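You operate a simulated robot arm through the tools that you are given. There is no shell and no other tool.

The job below is to be done with a simulated robot arm. You get a single attempt, and the scene is never put back.

TASK
Tip the nibs into the pink bowl, then put the shaker back closed. Set down upright: what you pick out.
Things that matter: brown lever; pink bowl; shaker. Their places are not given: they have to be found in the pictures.

The check looks at the end state, three seconds after you hand in, the way a careful person would. Anything else that was tipped, shoved, dropped, spilled or broken makes it a failure.

THE ROBOT
A 6-joint arm with a fingered hand, fixed in place. Base frame: the origin is at the foot of the arm, x ahead of it, y to its left, z up. Units: cm, rad, N and s.
It reaches about 134.6 cm from its shoulder. Its first joint turns from -2.601 to 2.601 rad. Payload 3.5 kg.
The tool frame sits at the grasp point between the pads (the TCP): z along the fingers, y along the line on which they close. The tips reach 2.6 cm beyond it. Largest opening 13.2 cm; the body of the gripper starts 7.3 cm behind the TCP. The gripper is a hand of 4 fingers: y runs from the thumb to the fingers, the wrist lies at [0, 0, -23.4] in the tool frame, and closing takes about 1.5 s.
Orientation is told as [roll, pitch, yaw] about the base's x, y, z axes, in that order, counted from this pose: with the fingers straight down and closing along the base's y, the tool's x points along the base's -x, its y along +y and its z along -z.

THE INTERFACE
- The arm moves only by the tool move_arm. Its argument "targets" is a list of rows, each an object of numbers (a shift or turn left out is 0, a gripper value left out holds the last): "tx", "ty", "tz": the shift along the base's x, y, z in m; "wx", "wy", "wz": the turn, a rotation vector about the base's x, y, z in rad; "hand": the closure, from 0 (fully open) to 1 (shut). In form: [{"tx": .., "ty": .., "tz": .., "wx": .., "wy": .., "wz": .., "hand": ..}, ...]. A call has 1 to 20 rows; each row shifts and turns the commanded pose from where the row before left it. Each row takes 0.2 s and may step no farther than 5 cm and 0.15 rad from the row before; otherwise, or with a gripper value out of range, the whole call is refused. Where a pose cannot be reached the arm comes as near as it can. A force on the tool above 40 N (or 10 N above the force at the start of the call, whichever is more), or a blocked arm, ends the call early, and 0.2 s more pass. The fingers move at their own pace (about 10.8 cm/s each) and stop on an object; they squeeze with about 34 N. The grip force told is the motor's: it shows also when the fingers shut on nothing. Time passes only in rows, and 0.2 s behind the last, so rows that do not move let the fingers close. The reply holds the time, the measured pose of the TCP, the force on the tool along the base axes, the opening and the grip force, in the units named above and with some noise, with the torque about the TCP (base axes, N m) and any sound that the robot's microphone picked up, and new pictures: "views" is both (left out), scene, wrist or none.
- Cameras (640 x 400 px; columns grow to the right, rows downward): "scene" is fixed at [40.09, -49.77, 154.86]; the picture's right is [0.10, -1.00, 0.00], its down [-0.95, -0.09, -0.29] and it looks along [0.29, 0.03, -0.96] (base axes); focal length 265 px, centre (320, 200). "wrist" rides on the gripper at [6.8, 0.2, -9.7] in the tool frame; the picture's right is [-0.02, 1.00, 0.00], its down [-0.82, -0.02, -0.58] and it looks along [-0.58, -0.01, 0.82] (tool axes); focal length 270 px, centre (320, 200).
- move_column(by): slides the trunk up (or, below 0, down) by that many cm; the arm rides with it, the base frame stays. It gives what a move gives, with no picture.
- preshape(shape): the hand has 4 fingers and takes this shape, open, in about a second: jaw (thumb against the fingers, like two jaws); tri (thumb and two fingers); tip (a fingertip pinch); poke (one finger out to press); point (the index stretched); flat (the hand flat); cup (the hand cupped); fist (a fist). The gripper value then closes the fingers along that shape, each until it touches; the sizes above hold for jaw. It gives what a move gives, with no picture.
- probe_pixels(camera, pixels): for up to 12 pixels [column, row] of the newest picture of that camera ("zoom" is the newest enlarged one), the place [x, y, z] in the base frame of the surface seen there, good to about 0.2 cm. The clock stands still meanwhile.
- inspect(camera, box): a new picture of the part [left, top, right, bottom] of that camera's present view, enlarged. The clock stands still meanwhile.
- finish_job(): hands the job in; it is judged then, once.

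Open the gripper and draw the arm clear of the work before you hand the job in, unless the task says otherwise.

The tools are called after "Call:" as name(argument=value, ...) on one line, values as JSON. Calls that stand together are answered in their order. move_arm: Moves the arm, as the interface text tells. Its arguments: {"type":"object","properties":{"targets":{"type":"array"},"views":{"type":"string","enum":["both","scene","wrist","none"]}},"required":["targets"]} The other tools are called the same way: move_column (by) slides the trunk up or down; preshape (shape) gives the hand a shape; probe_pixels (camera, pixels) gives the place of the surface under pixels of a picture; inspect (camera, box) takes an enlarged picture of a part of a camera's view; finish_job () hands the job in.

At the start:

```text
time_s: 0.0
tcp_pos: [66.1, -22.96, 106.67]
tcp_rot: [0.001, 0.0, -0.001]
wrist_force: [0.0, -0.7, 0.1]
torque: [0.03, -0.02, 0.01]
finger_gap: 13.18
grasp_force: 0.1
shape: jaw
trunk travel left (down, up): [-96.6, 0.4]
```

scene: 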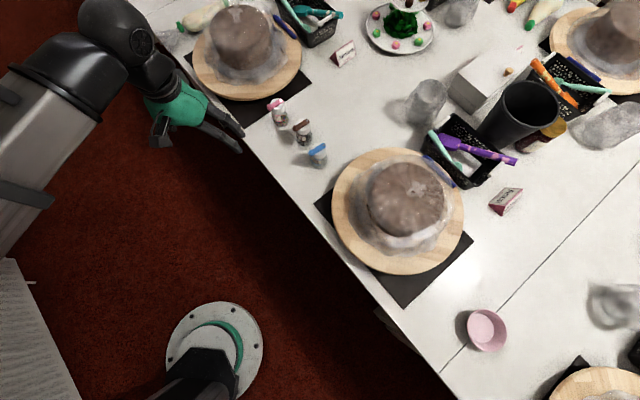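
wrist: 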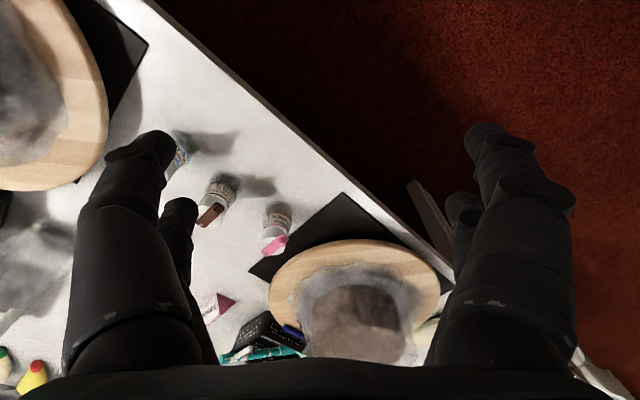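

The scene shows three small shakers near (278,112), (302,131), (317,154) with pink, brown and blue tops, and a pink bowl at (485,330). I zoom in on them first.

Call:
inspect(camera="scene", box=[255, 90, 345, 175])

Call:
inspect(camera="wrist", box=[150, 120, 310, 270])

Call:
probe_pixels(camera="scene", pixels=[[278, 106], [281, 118], [301, 126], [305, 137], [317, 150], [318, 160], [485, 330], [485, 312], [505, 330], [468, 330], [485, 350], [340, 180]])

```text
4.71 times, centred on (300, 132) of scene
```

zoom: 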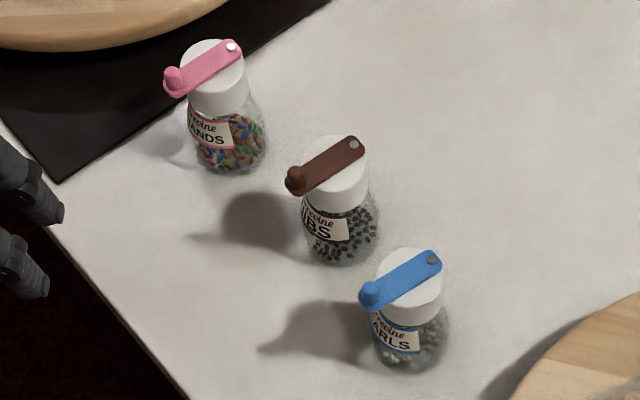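

```text
2.67 times, centred on (230, 195) of wrist
```

zoom: 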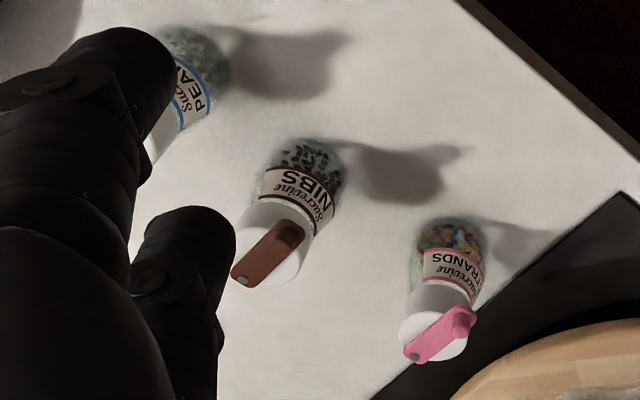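

```text
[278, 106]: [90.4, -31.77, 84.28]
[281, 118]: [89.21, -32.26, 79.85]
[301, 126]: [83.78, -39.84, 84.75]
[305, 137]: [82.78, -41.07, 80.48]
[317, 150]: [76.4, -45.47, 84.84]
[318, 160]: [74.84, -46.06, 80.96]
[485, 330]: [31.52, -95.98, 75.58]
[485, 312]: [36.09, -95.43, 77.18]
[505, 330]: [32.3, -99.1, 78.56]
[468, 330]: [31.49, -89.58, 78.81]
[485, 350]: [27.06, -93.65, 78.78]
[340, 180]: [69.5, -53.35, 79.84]
```

The middle shaker carries a brown lever and the label NIBS. I zoom closer and measure its lever, cap, body and the table around it.

Call:
inspect(camera="scene", box=[284, 110, 324, 150])

```text
10.00 times, centred on (304, 130) of scene
```

zoom: 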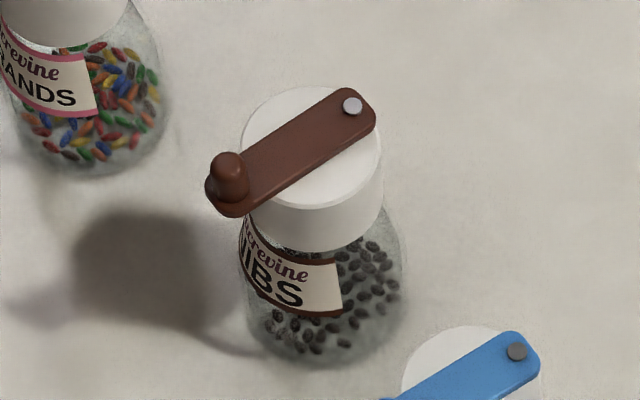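

Call:
probe_pixels(camera="zoom", pixels=[[353, 106], [227, 160], [228, 205], [290, 150], [265, 120], [345, 180], [250, 170], [378, 160], [320, 230], [320, 300], [560, 200], [150, 330]])

Call:
probe_pixels(camera="scene", pixels=[[297, 139], [360, 130], [450, 300], [276, 150], [485, 315], [485, 345], [475, 330], [497, 330], [468, 318], [497, 346], [504, 320], [470, 345]])

```text
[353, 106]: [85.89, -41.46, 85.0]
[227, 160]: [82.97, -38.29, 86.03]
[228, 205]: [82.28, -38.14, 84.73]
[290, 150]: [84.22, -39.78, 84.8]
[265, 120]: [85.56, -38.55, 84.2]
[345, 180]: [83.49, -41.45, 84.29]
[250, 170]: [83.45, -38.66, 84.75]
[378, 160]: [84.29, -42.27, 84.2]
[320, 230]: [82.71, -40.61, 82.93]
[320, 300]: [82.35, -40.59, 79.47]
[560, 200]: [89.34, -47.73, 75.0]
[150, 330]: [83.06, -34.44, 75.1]
```

```text
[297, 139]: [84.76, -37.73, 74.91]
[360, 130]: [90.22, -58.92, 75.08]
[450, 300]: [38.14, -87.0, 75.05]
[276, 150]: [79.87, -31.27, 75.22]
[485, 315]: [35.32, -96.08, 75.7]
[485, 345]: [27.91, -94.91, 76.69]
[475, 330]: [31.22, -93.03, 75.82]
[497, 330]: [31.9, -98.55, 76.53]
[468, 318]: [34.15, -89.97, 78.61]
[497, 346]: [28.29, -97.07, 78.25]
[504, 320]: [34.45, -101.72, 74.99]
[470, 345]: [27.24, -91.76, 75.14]
```

NIBS shaker: table z≈75, cap top ≈84.2, lever from the rivet (85.9,-41.5) to the knob (82.6,-38.2, top 86.0); the lever appears to swivel about the rivet. I'm far from everything, so I try the poke shape and look at it.

Call:
preshape(shape="poke")

Call:
move_arm(targets=[{"tz": 0.0}])

```text
time_s: 0.9
tcp_pos: [66.06, -22.99, 106.67]
tcp_rot: [0.0, 0.0, 0.0]
wrist_force: [0.5, 0.0, 0.2]
torque: [0.04, 0.02, 0.01]
finger_gap: 0.0
grasp_force: 0.0
shape: poke
trunk travel left (down, up): [-96.6, 0.4]
```

```text
time_s: 1.3
tcp_pos: [66.01, -23.07, 106.65]
tcp_rot: [0.001, 0.002, 0.0]
wrist_force: [-0.5, 0.8, 1.4]
torque: [0.01, 0.0, -0.05]
finger_gap: 0.0
grasp_force: 0.1
shape: poke
trunk travel left (down, up): [-96.6, 0.4]
```

scene: 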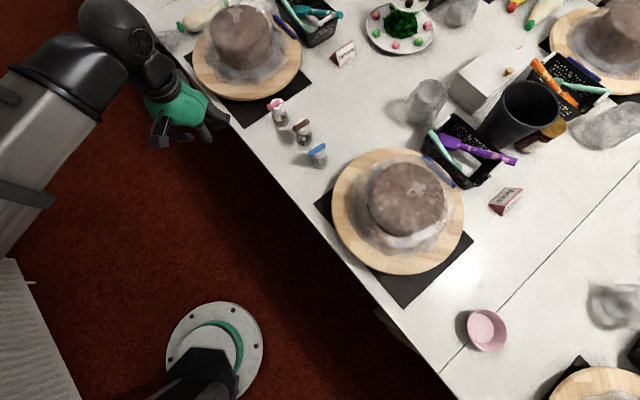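
wrist: 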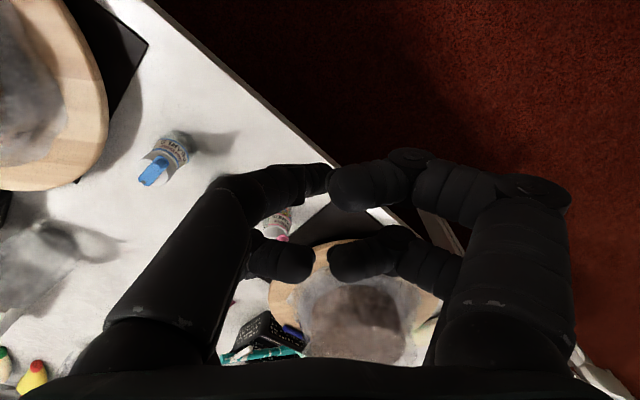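

In the poke shape I can't yet tell which finger sticks out around (330,180) in the wrist view. I enlarge it in both cameras.

Call:
inspect(camera="scene", box=[130, 80, 250, 160])

Call:
inspect(camera="wrist", box=[220, 130, 480, 300])

Call:
probe_pixels(camera="wrist", pixels=[[320, 175], [340, 185], [410, 160], [300, 262], [340, 262], [395, 235], [260, 190], [260, 250], [500, 240], [160, 270], [470, 180], [530, 190]])

```text
5.00 times, centred on (190, 120) of scene
```

zoom: 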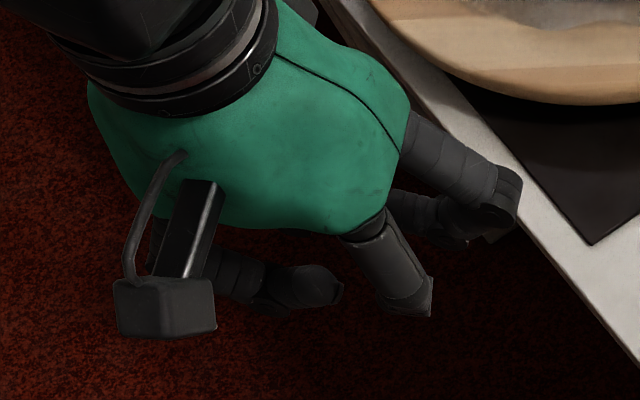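

```text
2.35 times, centred on (350, 215) of wrist
```

zoom: 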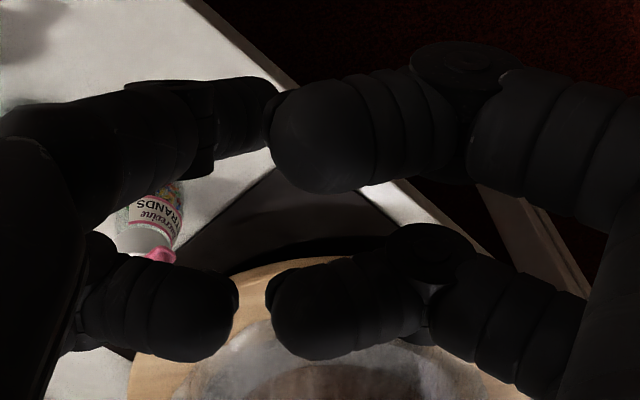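

```text
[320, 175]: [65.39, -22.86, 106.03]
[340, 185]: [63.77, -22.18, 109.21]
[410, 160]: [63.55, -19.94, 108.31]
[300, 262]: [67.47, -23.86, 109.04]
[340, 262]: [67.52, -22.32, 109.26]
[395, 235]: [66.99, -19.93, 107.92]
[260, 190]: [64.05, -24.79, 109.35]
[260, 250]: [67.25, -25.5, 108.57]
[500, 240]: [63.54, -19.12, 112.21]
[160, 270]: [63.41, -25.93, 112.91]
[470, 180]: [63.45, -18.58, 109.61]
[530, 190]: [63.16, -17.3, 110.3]
```

In poke the extended tip sits near the TCP with the curled fingers close behind. I compare with the "point" shape.

Call:
preshape(shape="point")

Call:
move_arm(targets=[{"tz": 0.0}])

Call:
inspect(camera="scene", box=[130, 80, 250, 160])

Call:
probe_pixels(camera="zoom", pixels=[[420, 310], [430, 290], [510, 210], [330, 290], [450, 240]])

```text
time_s: 2.2
tcp_pos: [66.12, -23.02, 106.63]
tcp_rot: [0.0, -0.002, 0.0]
wrist_force: [-0.1, -0.6, 0.3]
torque: [0.0, 0.02, 0.05]
finger_gap: 0.0
grasp_force: 0.1
shape: point
trunk travel left (down, up): [-96.6, 0.4]
```

```text
time_s: 2.6
tcp_pos: [66.04, -22.98, 106.65]
tcp_rot: [-0.001, -0.002, 0.0]
wrist_force: [0.2, 0.1, 0.4]
torque: [0.0, 0.0, 0.01]
finger_gap: 0.0
grasp_force: 0.1
shape: point
trunk travel left (down, up): [-96.6, 0.4]
```

scene: 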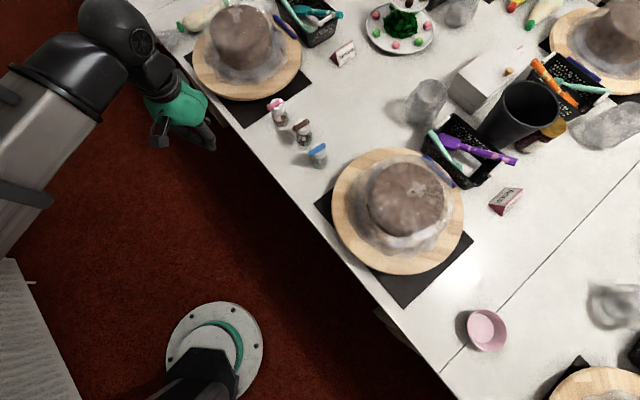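
wrist: 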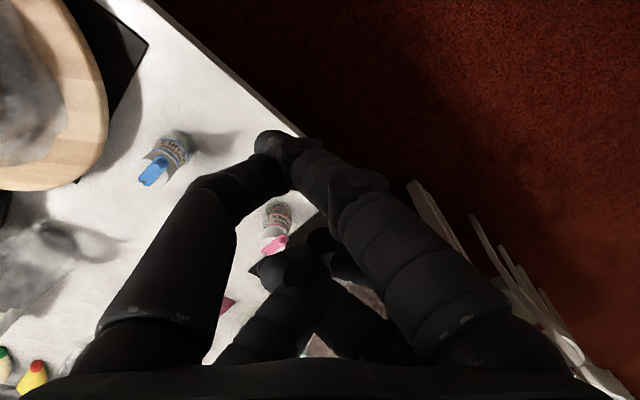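

```text
5.00 times, centred on (190, 120) of scene
```

zoom: 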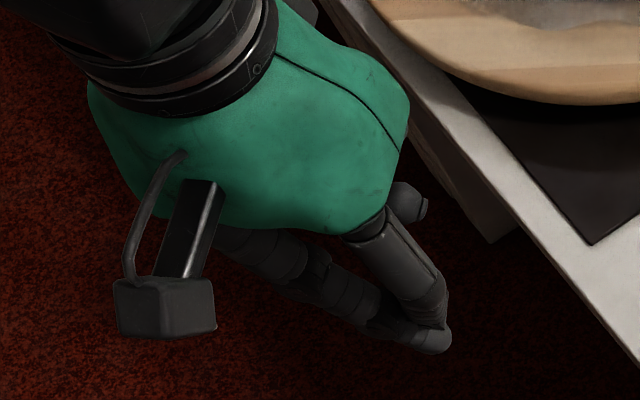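

```text
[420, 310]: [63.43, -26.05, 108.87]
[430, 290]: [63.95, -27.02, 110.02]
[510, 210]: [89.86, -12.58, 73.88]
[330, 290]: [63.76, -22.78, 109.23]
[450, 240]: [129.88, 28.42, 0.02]
```

In point shape the stretched finger tip shows at wrist (270,140). I measure it.

Call:
inspect(camera="wrist", box=[180, 100, 420, 280])

Call:
probe_pixels(camera="wrist", pixels=[[268, 137], [265, 150], [290, 145], [285, 160], [255, 180], [360, 185], [300, 265], [325, 240], [345, 265]])

```text
2.22 times, centred on (300, 190) of wrist
```

zoom: 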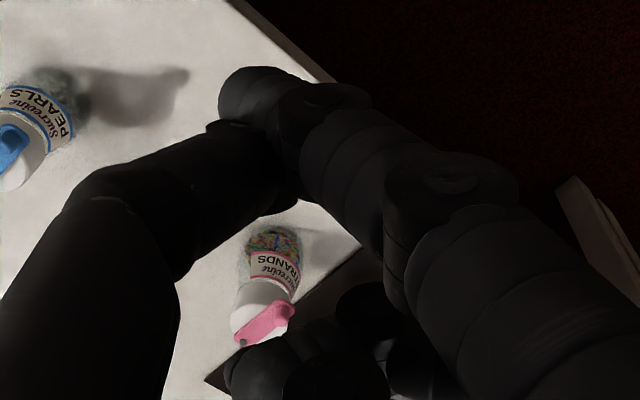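

```text
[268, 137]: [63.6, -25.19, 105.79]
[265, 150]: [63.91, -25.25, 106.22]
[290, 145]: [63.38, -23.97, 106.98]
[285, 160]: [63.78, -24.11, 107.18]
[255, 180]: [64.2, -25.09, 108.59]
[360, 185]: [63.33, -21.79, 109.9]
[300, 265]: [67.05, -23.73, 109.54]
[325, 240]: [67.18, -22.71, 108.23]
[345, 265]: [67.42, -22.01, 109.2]
```

Point's tip is about 2 cm below the curled knuckles. I look at the "tri" shape too, since two opposing fingers could steady the shaker while a third moves the lever.

Call:
preshape(shape="tri")

Call:
move_arm(targets=[{"tz": 0.0}])

Call:
inspect(camera="scene", box=[130, 80, 250, 160])

Call:
move_arm(targets=[{"hand": 1.0}, {"hand": 1.0}, {"hand": 1.0}, {"hand": 1.0}, {"hand": 1.0}, {"hand": 1.0}, {"hand": 1.0}])

Call:
preshape(shape="jaw")

Call:
move_arm(targets=[{"hand": 1.0}, {"hand": 1.0}, {"hand": 1.0}, {"hand": 1.0}, {"hand": 1.0}, {"hand": 1.0}, {"hand": 1.0}])

```text
time_s: 3.5
tcp_pos: [66.03, -23.01, 106.72]
tcp_rot: [-0.003, -0.002, -0.001]
wrist_force: [0.3, -0.1, -1.1]
torque: [-0.01, 0.01, 0.02]
finger_gap: 13.23
grasp_force: 0.0
shape: tri
trunk travel left (down, up): [-96.6, 0.4]
```

```text
time_s: 3.9
tcp_pos: [66.04, -23.04, 106.68]
tcp_rot: [-0.001, 0.0, 0.0]
wrist_force: [-0.4, 0.2, -0.6]
torque: [-0.01, -0.08, 0.01]
finger_gap: 13.2
grasp_force: 0.0
shape: tri
trunk travel left (down, up): [-96.6, 0.4]
```

scene: 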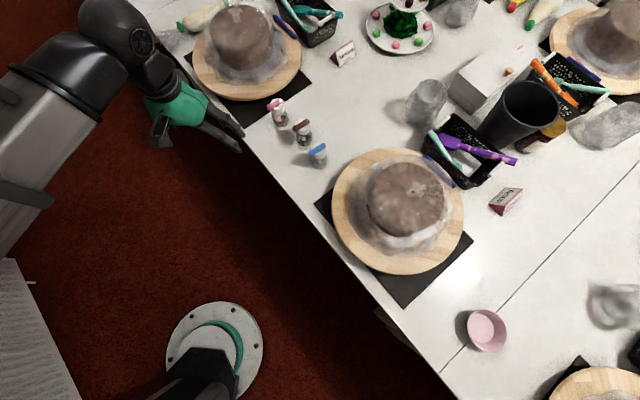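
wrist: 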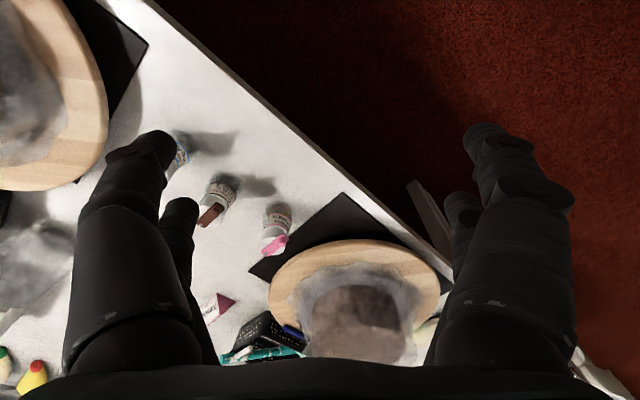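

```text
5.00 times, centred on (190, 120) of scene
```

zoom: 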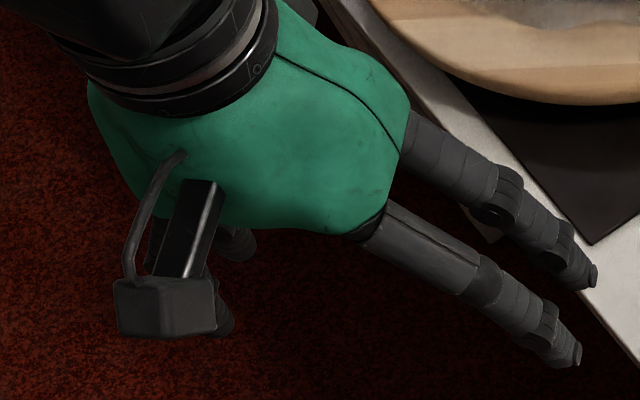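

```text
time_s: 5.5
tcp_pos: [66.15, -22.97, 106.64]
tcp_rot: [-0.001, -0.001, 0.0]
wrist_force: [0.3, 0.2, 0.1]
torque: [0.0, 0.02, -0.01]
finger_gap: 0.01
grasp_force: 33.7
shape: tri
trunk travel left (down, up): [-96.6, 0.4]
```

scene: 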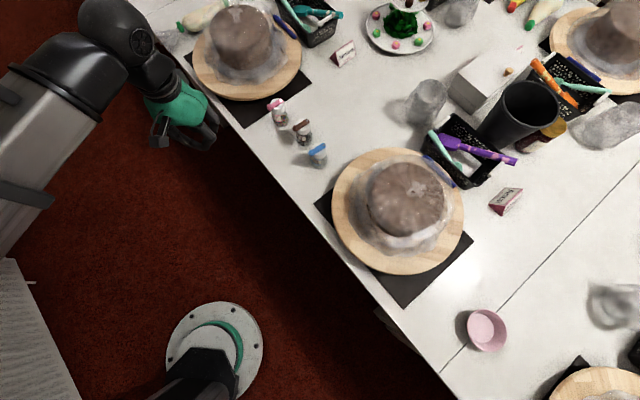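
wrist: 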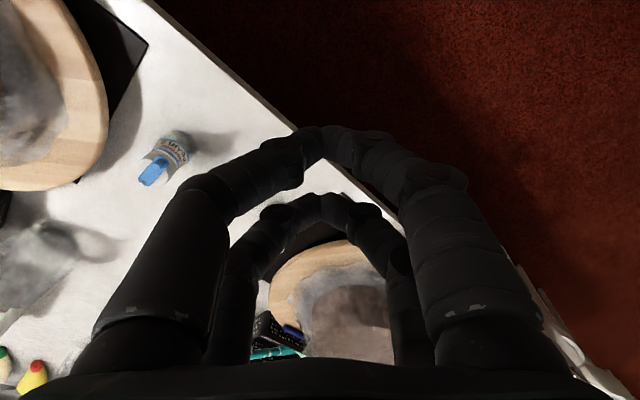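

```text
time_s: 6.4
tcp_pos: [66.03, -23.07, 106.52]
tcp_rot: [0.0, 0.0, 0.0]
wrist_force: [0.7, 1.1, 0.3]
torque: [0.02, 0.01, 0.0]
finger_gap: 13.19
grasp_force: 0.1
shape: jaw
trunk travel left (down, up): [-96.6, 0.4]
```

```text
time_s: 8.0
tcp_pos: [65.99, -23.1, 106.7]
tcp_rot: [0.001, 0.0, 0.0]
wrist_force: [-0.7, 0.9, 0.5]
torque: [-0.04, 0.01, 0.01]
finger_gap: 0.0
grasp_force: 34.3
shape: jaw
trunk travel left (down, up): [-96.6, 0.4]
```

scene: 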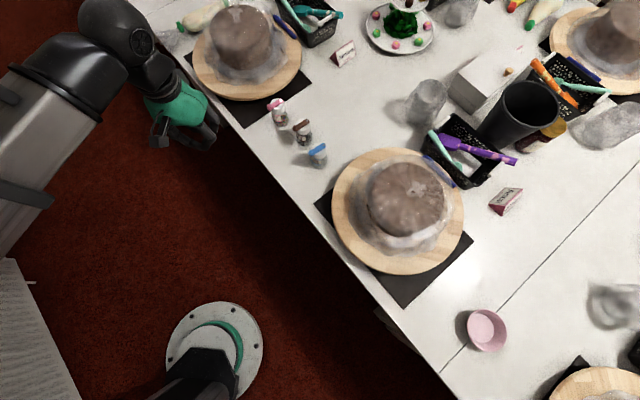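
wrist: 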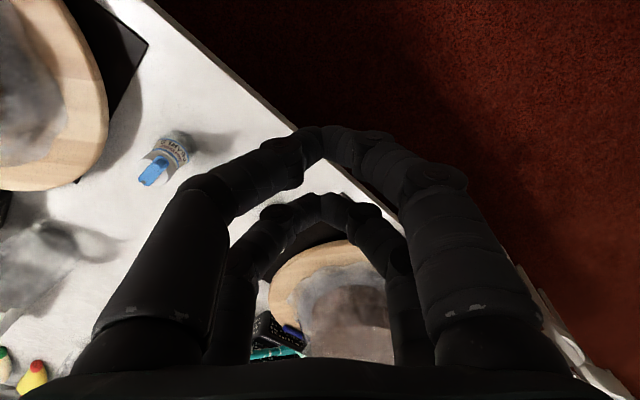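

Tri and jaw look alike; the closed jaw gives long, slim tips. I measure the closed tips in the wrist view around (315,140) and (322,205).

Call:
inspect(camera="wrist", box=[230, 100, 420, 260])

Call:
probe_pixels(camera="wrist", pixels=[[310, 132], [318, 140], [325, 132], [312, 155], [330, 155], [318, 200], [320, 215], [330, 200], [285, 160], [360, 150], [240, 200], [430, 180]])

```text
2.50 times, centred on (325, 180) of wrist
```

zoom: 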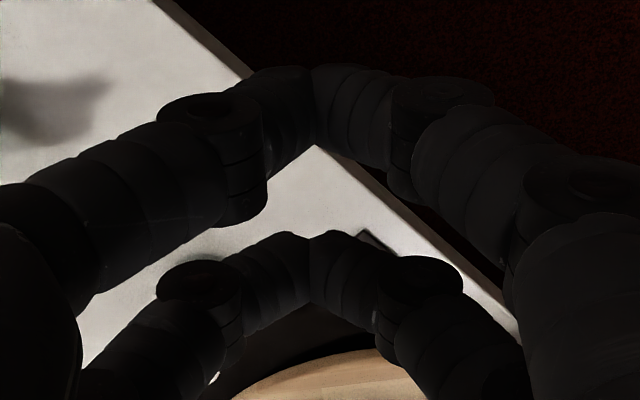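

```text
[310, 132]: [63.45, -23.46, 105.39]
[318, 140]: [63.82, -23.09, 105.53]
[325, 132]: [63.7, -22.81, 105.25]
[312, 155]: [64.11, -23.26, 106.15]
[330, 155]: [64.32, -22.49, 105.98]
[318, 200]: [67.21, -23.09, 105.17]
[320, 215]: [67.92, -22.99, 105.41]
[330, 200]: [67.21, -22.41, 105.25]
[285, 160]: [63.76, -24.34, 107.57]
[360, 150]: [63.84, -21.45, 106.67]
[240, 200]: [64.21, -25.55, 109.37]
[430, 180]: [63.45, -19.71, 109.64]
```

The closed tips lie about 1–2 cm below the TCP, in two columns roughly ±1.9 cm in tool x. I open the hand, yaw 45° so that tool y lies along the lever, and move above the NIBS shaker at z≈97 for a close look.

Call:
move_arm(targets=[{"tx": 0.0219, "ty": -0.0206, "tz": 0, "wz": 0.0982, "hand": 0}, {"tx": 0.0219, "ty": -0.0206, "tz": 0, "wz": 0.0982, "hand": 0}, {"tx": 0.0219, "ty": -0.0206, "tz": -0.0, "wz": 0.0982}, {"tx": 0.0219, "ty": -0.0206, "tz": -0.01, "wz": 0.0982}, {"tx": 0.0219, "ty": -0.0206, "tz": -0.02, "wz": 0.0982}, {"tx": 0.0219, "ty": -0.0206, "tz": -0.02, "wz": 0.0982}, {"tx": 0.0219, "ty": -0.0206, "tz": -0.02, "wz": 0.0982}, {"tx": 0.0219, "ty": -0.0206, "tz": -0.02, "wz": 0.0982}, {"tz": 0}])

Call:
inspect(camera="wrist", box=[220, 140, 420, 265])

```text
time_s: 10.0
tcp_pos: [83.58, -39.58, 106.63]
tcp_rot: [0.0, -0.001, 0.789]
wrist_force: [-0.3, 0.3, -0.1]
torque: [0.0, 0.0, 0.01]
finger_gap: 13.2
grasp_force: 0.0
shape: jaw
out of reach, approached as far as the arm can: row 4, 5, 6, 7, 8
trunk travel left (down, up): [-96.6, 0.4]
```

scene: 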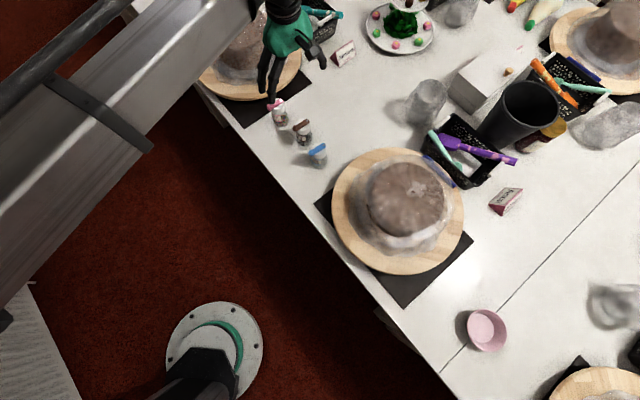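
wrist: 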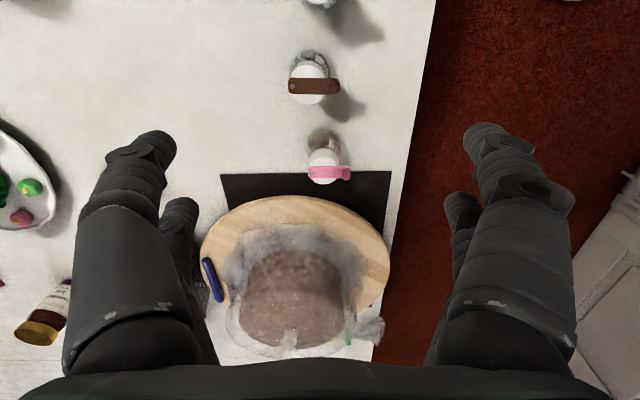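

```text
3.20 times, centred on (320, 202) of wrist
```

zoom: 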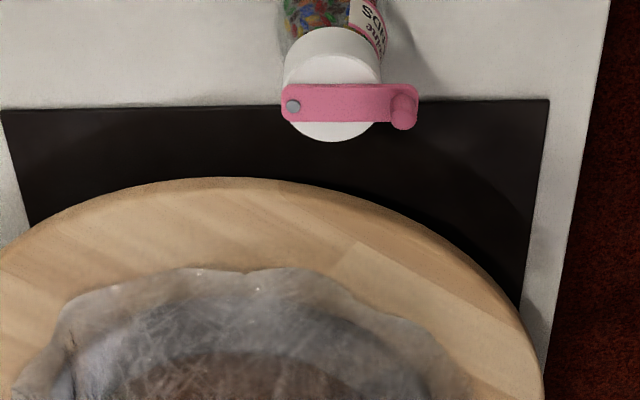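

The arm can't go lower here because its shoulder is too high. I raise the hand 20 cm with the arm, then lower the trunk, keeping clear of everything.

Call:
move_arm(targets=[{"tz": 0.04}, {"tz": 0.04}, {"tz": 0.04}, {"tz": 0.04}, {"tz": 0.04}, {"tz": 0.0}], views="scene")

```text
time_s: 11.4
tcp_pos: [83.58, -39.65, 106.72]
tcp_rot: [-0.001, 0.0, 0.787]
wrist_force: [-0.6, -0.8, 0.8]
torque: [0.0, -0.01, 0.04]
finger_gap: 13.2
grasp_force: 0.0
shape: jaw
out of reach, approached as far as the arm can: row 1, 2, 3, 4, 5
trunk travel left (down, up): [-96.6, 0.4]
```

scene: 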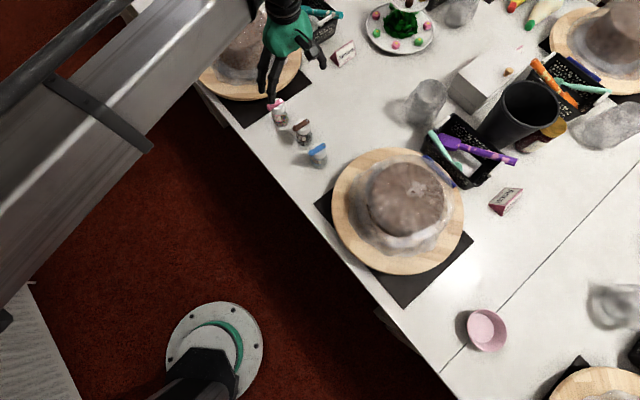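

The arm seems planar (SCARA-like): height comes only from the trunk. I lower the trunk 10 cm to bring the hand over the shakers (tips at ≈94, above the 86 cm shaker tops).

Call:
move_column(by=-10)

Call:
move_arm(targets=[{"tx": -0.03, "ty": -0.03}, {"tx": -0.02, "ty": -0.02}, {"tx": 0}])

Call:
inspect(camera="wrist", box=[240, 120, 400, 220])

```text
time_s: 12.7
tcp_pos: [83.65, -39.49, 96.63]
tcp_rot: [0.0, -0.001, 0.787]
wrist_force: [-0.5, 0.2, 0.5]
torque: [0.01, 0.01, 0.03]
finger_gap: 13.19
grasp_force: 0.1
shape: jaw
trunk travel left (down, up): [-86.6, 10.4]
```

```text
time_s: 13.5
tcp_pos: [78.6, -44.58, 96.59]
tcp_rot: [0.001, -0.001, 0.787]
wrist_force: [0.2, 1.1, -0.6]
torque: [0.02, -0.01, 0.01]
finger_gap: 13.18
grasp_force: 0.0
shape: jaw
trunk travel left (down, up): [-86.6, 10.4]
```

scene: 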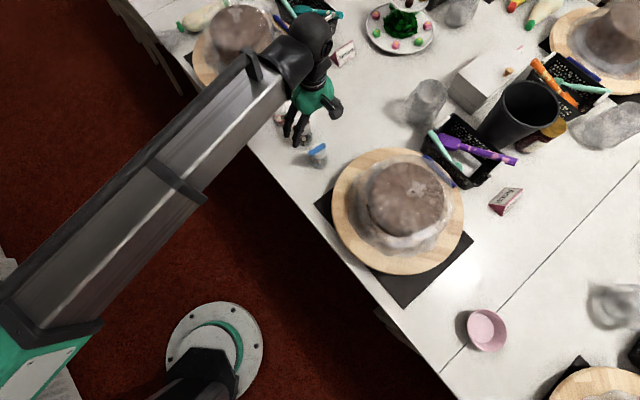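
wrist: 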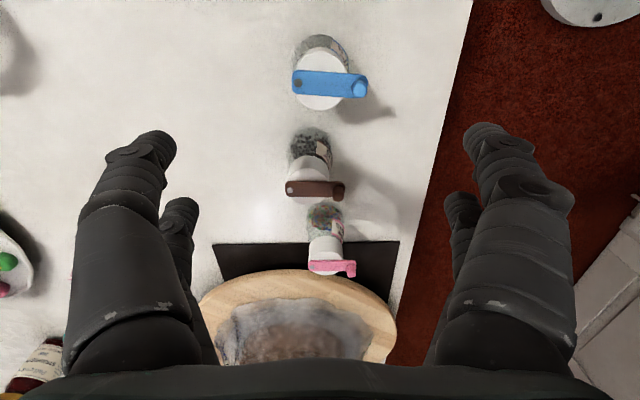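

```text
4.00 times, centred on (320, 170) of wrist
```

zoom: 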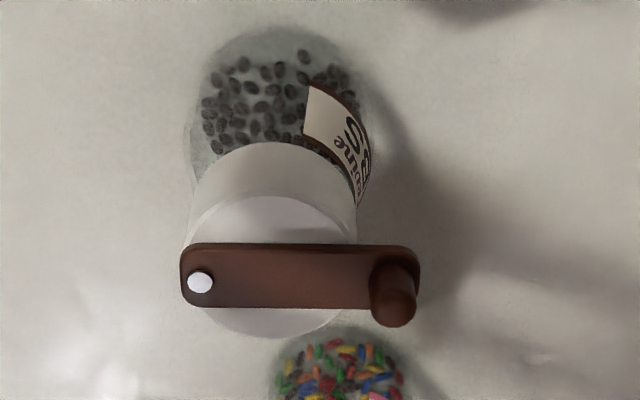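

Now a clear view of the lever: rivet at zoom (200,282), knob at (395,300). I probe its geometry, plus the blue and pink ones for the neighbours.

Call:
probe_pixels(camera="zoom", pixels=[[200, 282], [395, 312], [380, 280], [412, 280], [300, 275], [270, 325], [250, 210], [190, 240], [350, 240], [280, 180], [210, 110], [300, 120]])

Call:
probe_pixels(camera="wrist", pixels=[[320, 100], [320, 72], [360, 88], [298, 83], [325, 245], [312, 268], [348, 268], [453, 100], [427, 250], [300, 20], [250, 170], [400, 170]])

```text
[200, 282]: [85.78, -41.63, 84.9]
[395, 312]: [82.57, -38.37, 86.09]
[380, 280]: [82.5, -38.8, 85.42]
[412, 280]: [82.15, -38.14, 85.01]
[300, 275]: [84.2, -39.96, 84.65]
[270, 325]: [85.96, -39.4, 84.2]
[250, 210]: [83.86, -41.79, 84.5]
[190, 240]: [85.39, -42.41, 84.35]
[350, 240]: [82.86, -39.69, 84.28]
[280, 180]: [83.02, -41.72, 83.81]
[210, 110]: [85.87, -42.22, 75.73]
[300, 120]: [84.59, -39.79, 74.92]
```

```text
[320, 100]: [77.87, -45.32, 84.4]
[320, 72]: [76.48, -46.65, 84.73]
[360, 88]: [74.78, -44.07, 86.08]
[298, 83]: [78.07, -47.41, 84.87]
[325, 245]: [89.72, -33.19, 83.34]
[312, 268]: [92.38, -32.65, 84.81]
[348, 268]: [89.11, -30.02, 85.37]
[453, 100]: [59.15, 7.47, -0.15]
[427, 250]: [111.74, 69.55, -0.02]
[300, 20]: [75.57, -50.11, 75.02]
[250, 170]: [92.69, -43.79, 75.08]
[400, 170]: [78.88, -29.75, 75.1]
```

The knob sits at (82.5,-38.5), rivet at (85.8,-41.6). I close the jaw and move to the far (pink-side) side of the knob at height, so the camera-side finger column can push the knob toward the camera.

Call:
move_arm(targets=[{"tx": 0.014, "ty": 0.018, "hand": 1}, {"tx": 0.014, "ty": 0.018}, {"tx": 0.014, "ty": 0.018}, {"tx": 0.014, "ty": 0.018}, {"tx": 0.013, "ty": 0.018}, {"tx": 0}, {"tx": 0}, {"tx": 0}])

Call:
inspect(camera="wrist", box=[220, 60, 420, 220])

Call:
probe_pixels(camera="wrist", pixels=[[310, 132], [318, 140], [318, 130], [318, 200]])

```text
time_s: 15.3
tcp_pos: [85.6, -35.43, 96.73]
tcp_rot: [0.0, -0.001, 0.786]
wrist_force: [0.1, 0.5, -0.2]
torque: [0.0, -0.02, -0.02]
finger_gap: 0.0
grasp_force: 34.3
shape: jaw
trunk travel left (down, up): [-86.6, 10.4]
```

scene: 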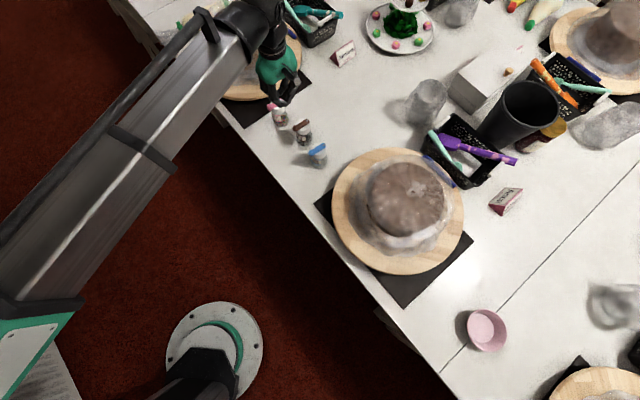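
wrist: 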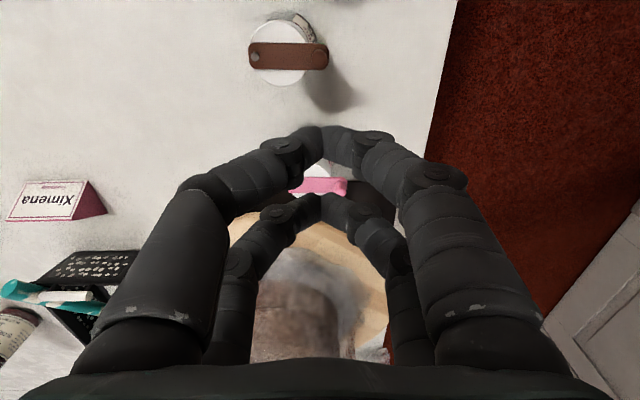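

```text
2.50 times, centred on (320, 140) of wrist
```

zoom: 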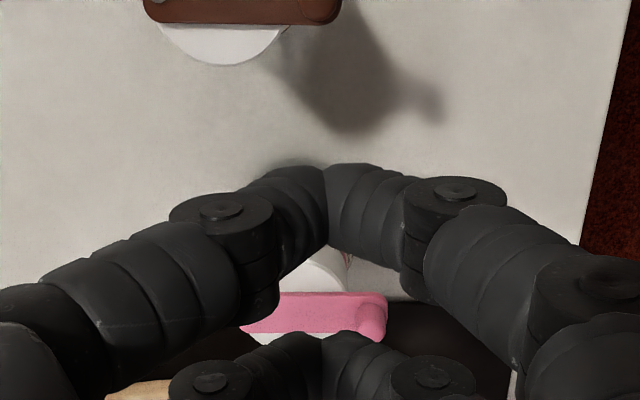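

```text
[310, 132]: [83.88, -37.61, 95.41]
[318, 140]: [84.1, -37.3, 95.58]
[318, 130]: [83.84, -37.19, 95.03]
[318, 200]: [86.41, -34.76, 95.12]
```

The finger columns line up well: front surface about at (83.8,-37.3). Before lowering, I check the heights of the nearby cakes under the arm.

Call:
probe_pixels(camera="wrist", pixels=[[300, 310], [300, 265], [330, 330], [270, 300], [240, 230]])

Call:
probe_pixels(camera="scene", pixels=[[405, 185], [400, 215], [405, 240], [380, 240], [230, 92], [262, 20], [240, 20], [130, 140], [60, 230]])

```text
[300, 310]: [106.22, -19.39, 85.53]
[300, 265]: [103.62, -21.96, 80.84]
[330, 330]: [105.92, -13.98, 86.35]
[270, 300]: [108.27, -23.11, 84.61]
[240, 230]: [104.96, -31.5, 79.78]
```

```text
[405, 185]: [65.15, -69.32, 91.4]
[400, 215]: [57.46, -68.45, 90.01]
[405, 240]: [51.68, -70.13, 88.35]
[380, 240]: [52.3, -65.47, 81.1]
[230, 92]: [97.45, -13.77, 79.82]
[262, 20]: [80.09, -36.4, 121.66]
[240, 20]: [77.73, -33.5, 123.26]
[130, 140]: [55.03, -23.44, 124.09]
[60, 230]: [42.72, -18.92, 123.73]
```

Cakes top out near 91 and the arm links are well above, so lowering is safe. I lower the trunk 9.6 cm so the closed tips come level with the knob.

Call:
move_column(by=-9.6)

Call:
move_arm(targets=[{"tx": 0}])

Call:
inspect(camera="wrist", box=[220, 20, 420, 180])

```text
time_s: 16.6
tcp_pos: [85.54, -35.46, 87.0]
tcp_rot: [0.0, 0.002, 0.787]
wrist_force: [0.8, 0.0, -0.5]
torque: [-0.02, -0.02, -0.01]
finger_gap: 0.02
grasp_force: 34.0
shape: jaw
trunk travel left (down, up): [-77.0, 20.0]
```

```text
time_s: 17.0
tcp_pos: [85.5, -35.46, 87.09]
tcp_rot: [0.0, 0.001, 0.788]
wrist_force: [-0.4, 0.1, 0.6]
torque: [0.02, -0.01, 0.03]
finger_gap: 0.0
grasp_force: 34.2
shape: jaw
trunk travel left (down, up): [-77.0, 20.0]
```

scene: 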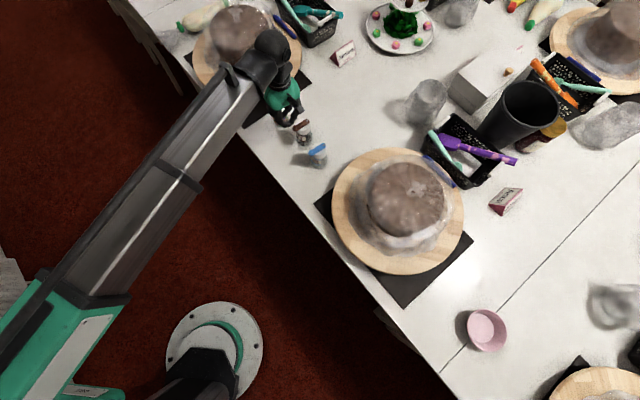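
wrist: 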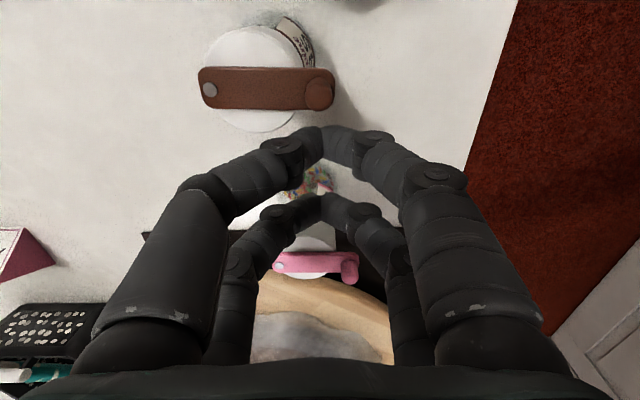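

```text
2.50 times, centred on (320, 100) of wrist
```

zoom: 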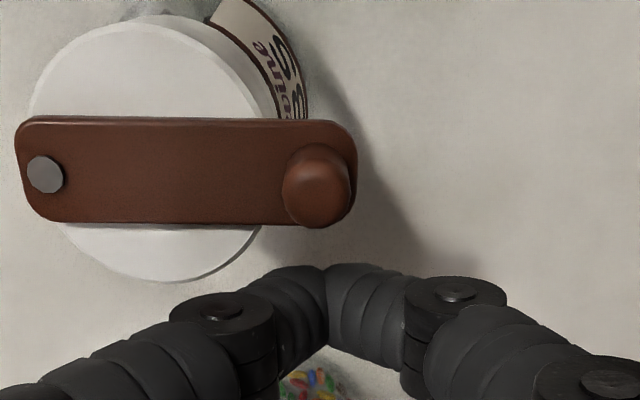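

Clear alignment: fingertips at zoom (325,270) just below the knob (318,185). I push gently along (-0.71,-0.71) by 1.5 cm in small steps.

Call:
move_arm(targets=[{"tx": -0.0018, "ty": -0.0018}, {"tx": -0.0018, "ty": -0.0018}, {"tx": -0.0018, "ty": -0.0018}, {"tx": -0.0018, "ty": -0.0018}, {"tx": -0.0018, "ty": -0.0018}, {"tx": -0.0018, "ty": -0.0018}], views="wrist")

Call:
inspect(camera="wrist", box=[220, 20, 420, 180])

```text
time_s: 18.4
tcp_pos: [84.48, -36.63, 87.11]
tcp_rot: [-0.002, -0.001, 0.786]
wrist_force: [-0.4, -0.5, 0.8]
torque: [0.01, -0.02, -0.02]
finger_gap: 0.01
grasp_force: 33.9
shape: jaw
trunk travel left (down, up): [-77.0, 20.0]
```

wrist: 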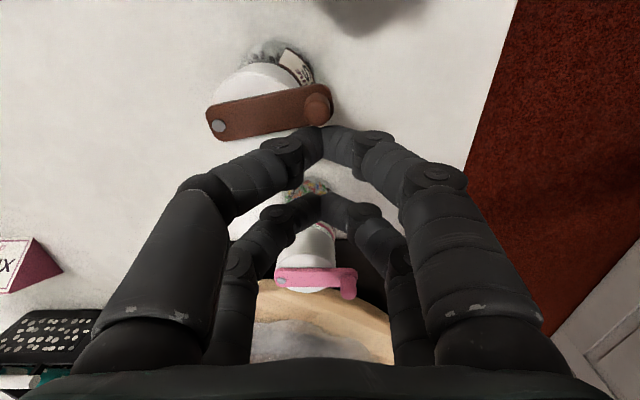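

```text
2.50 times, centred on (320, 100) of wrist
```

zoom: 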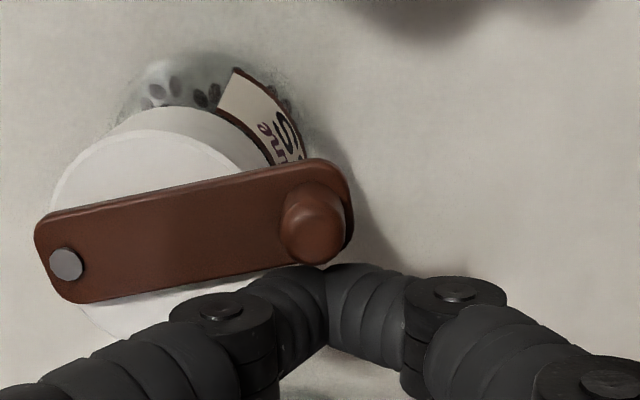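

The lever turned about 12°, but I need to know if it moved relative to the bottle. I probe the rivet, knob and cap.

Call:
probe_pixels(camera="zoom", pixels=[[66, 263], [315, 240], [190, 235], [130, 170], [70, 190], [130, 310], [235, 75], [290, 150]])

Call:
inspect(camera="scene", box=[270, 100, 330, 150])

```text
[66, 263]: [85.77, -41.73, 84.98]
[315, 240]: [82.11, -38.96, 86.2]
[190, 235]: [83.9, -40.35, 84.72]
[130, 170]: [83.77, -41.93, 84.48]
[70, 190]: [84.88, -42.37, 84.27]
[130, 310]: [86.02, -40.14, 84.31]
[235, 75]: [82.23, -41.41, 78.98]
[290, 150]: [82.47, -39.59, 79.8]
```

```text
8.00 times, centred on (300, 125) of scene
```

zoom: 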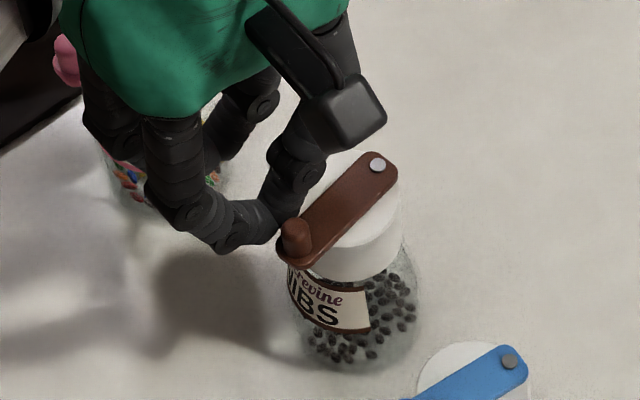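

The rivet stayed at (85.8,-41.7) and the bottle is still — the lever swivels freely. I continue along the arc about the rivet, turning the hand with it, by 0.6 rad.

Call:
move_arm(targets=[{"tx": -0.00495, "ty": -0.0015, "wz": 0.1}, {"tx": -0.00477, "ty": -0.00204, "wz": 0.1}, {"tx": -0.00455, "ty": -0.0025, "wz": 0.1}, {"tx": -0.00426, "ty": -0.00293, "wz": 0.1}, {"tx": -0.00394, "ty": -0.00334, "wz": 0.1}, {"tx": -0.00364, "ty": -0.00377, "wz": 0.1}, {"tx": 0}])

Call:
inspect(camera="wrist", box=[180, 20, 420, 200])

Call:
inspect(camera="scene", box=[270, 100, 330, 150])

```text
time_s: 20.0
tcp_pos: [83.86, -35.65, 87.08]
tcp_rot: [0.001, 0.003, 1.016]
wrist_force: [0.5, 0.0, 0.3]
torque: [0.0, 0.01, 0.03]
finger_gap: 0.01
grasp_force: 34.1
shape: jaw
out of reach, approached as far as the arm can: row 3, 4, 5, 6
trunk travel left (down, up): [-77.0, 20.0]
```

scene: 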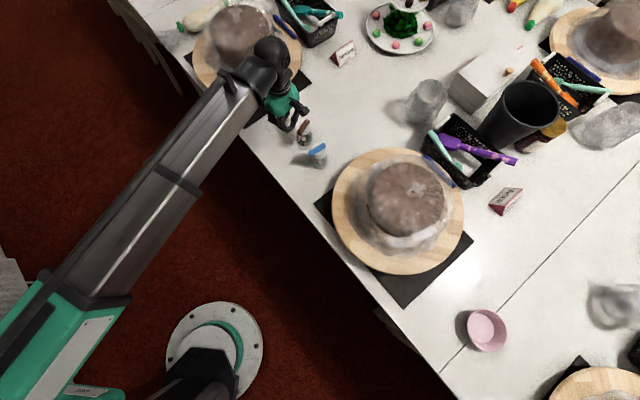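
wrist: 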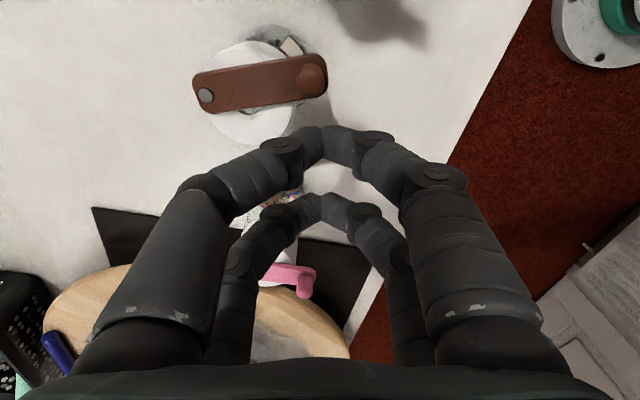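

```text
2.22 times, centred on (300, 110) of wrist
```

zoom: 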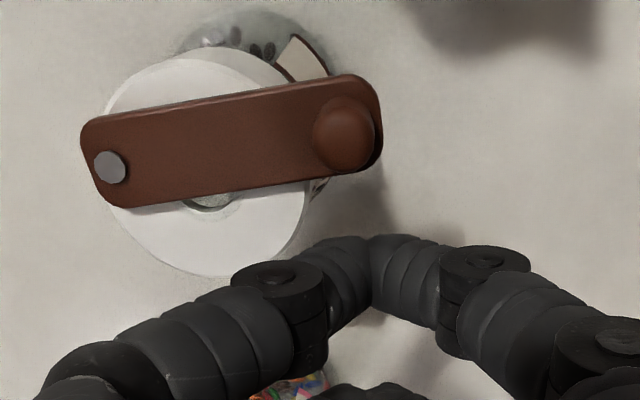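

```text
8.00 times, centred on (300, 125) of scene
```

zoom: 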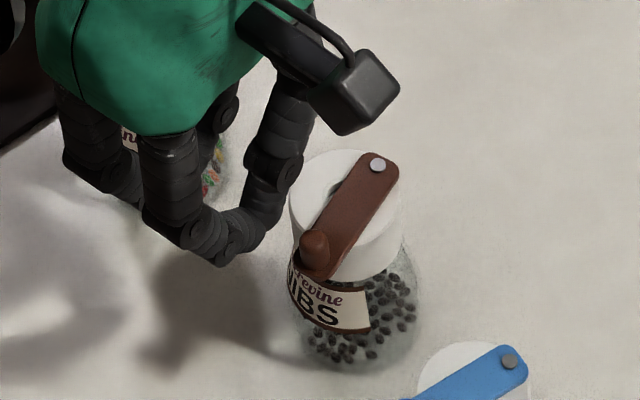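

The yaw hit its limit (~1.0 rad) but the lever has moved ~14° and a hole edge is showing at the cap centre (zoom (205,200)). I turn the yaw back to 0.787 and will push with translation only; first I read the pose and lever again.

Call:
move_arm(targets=[{"wz": -0.115}, {"wz": -0.114}, {"tx": 0}], views="wrist")

Call:
inspect(camera="wrist", box=[180, 20, 420, 200])

```text
time_s: 20.8
tcp_pos: [83.82, -35.77, 86.95]
tcp_rot: [0.0, 0.004, 0.784]
wrist_force: [-0.4, -0.1, 0.0]
torque: [-0.01, 0.01, 0.0]
finger_gap: 0.01
grasp_force: 33.8
shape: jaw
trunk travel left (down, up): [-77.0, 20.0]
```

wrist: 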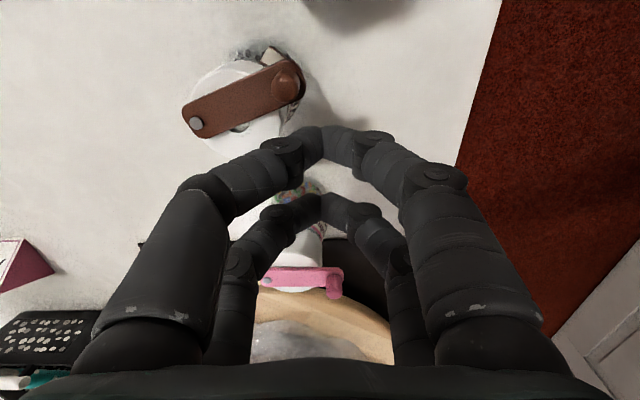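

```text
2.22 times, centred on (300, 110) of wrist
```

zoom: 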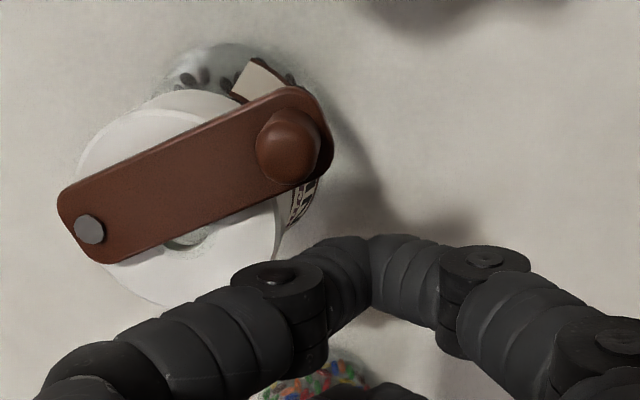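

Call:
probe_pixels(camera="zoom", pixels=[[90, 230], [290, 150], [185, 237], [345, 240], [370, 240]])

```text
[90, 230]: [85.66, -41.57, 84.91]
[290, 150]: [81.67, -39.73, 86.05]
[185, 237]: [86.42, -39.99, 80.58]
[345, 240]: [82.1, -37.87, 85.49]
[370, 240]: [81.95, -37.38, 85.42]
```

Lever angle is ~155° (started ~136°), rivet unmoved. I now push the knob mainly along -y with the rounded corner of the front tips, following the arc to ~180°.

Call:
move_arm(targets=[{"tx": -0.0004, "ty": -0.0033}, {"tx": -0.0004, "ty": -0.0033}, {"tx": -0.0004, "ty": -0.0033}, {"tx": -0.0004, "ty": -0.0033}, {"tx": -0.0028, "ty": -0.0031}, {"tx": -0.0024, "ty": -0.0034}, {"tx": -0.0021, "ty": -0.0035}, {"tx": -0.0018, "ty": -0.0039}, {"tx": -0.0015, "ty": -0.0038}])

Call:
inspect(camera="wrist", box=[180, 20, 420, 200])

Call:
probe_pixels(camera="zoom", pixels=[[90, 230], [290, 150], [185, 237], [345, 240], [370, 240]])

Call:
inspect(camera="scene", box=[270, 100, 330, 150])

```text
time_s: 22.8
tcp_pos: [82.56, -38.84, 87.11]
tcp_rot: [0.001, 0.005, 0.786]
wrist_force: [1.2, -1.2, -0.4]
torque: [0.01, 0.0, 0.0]
finger_gap: 0.02
grasp_force: 33.8
shape: jaw
trunk travel left (down, up): [-77.0, 20.0]
```

scene: 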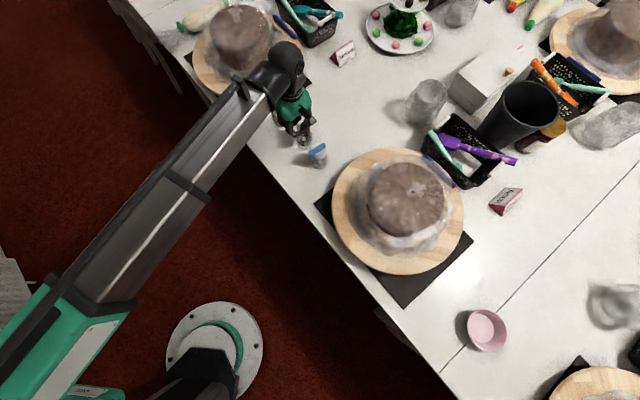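
wrist: 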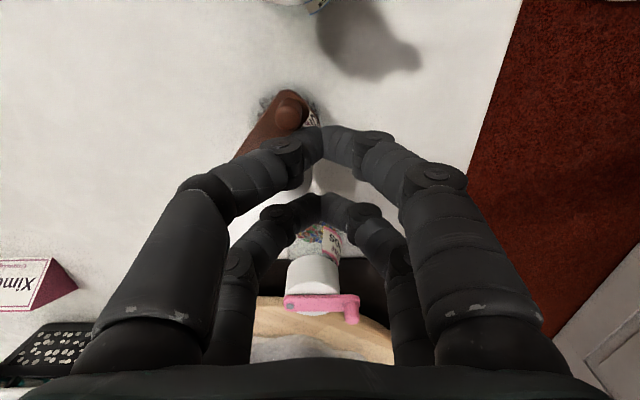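

```text
2.22 times, centred on (300, 110) of wrist
```

zoom: 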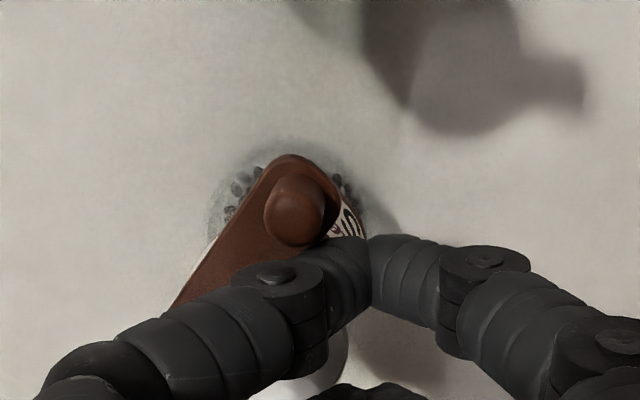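

```text
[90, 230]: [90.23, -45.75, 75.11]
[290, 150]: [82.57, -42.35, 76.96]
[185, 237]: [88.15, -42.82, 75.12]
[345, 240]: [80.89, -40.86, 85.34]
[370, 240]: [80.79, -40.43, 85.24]
```

```text
8.00 times, centred on (300, 125) of scene
```

zoom: 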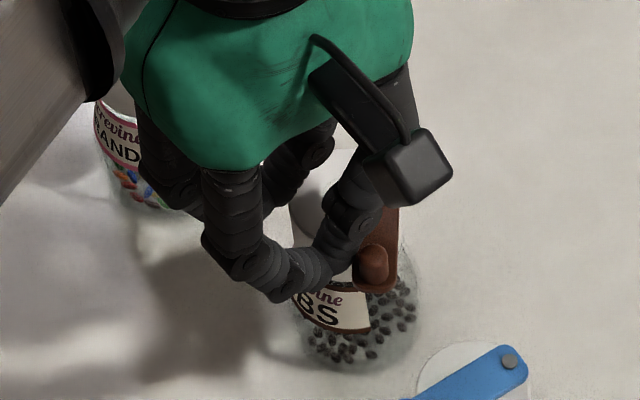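

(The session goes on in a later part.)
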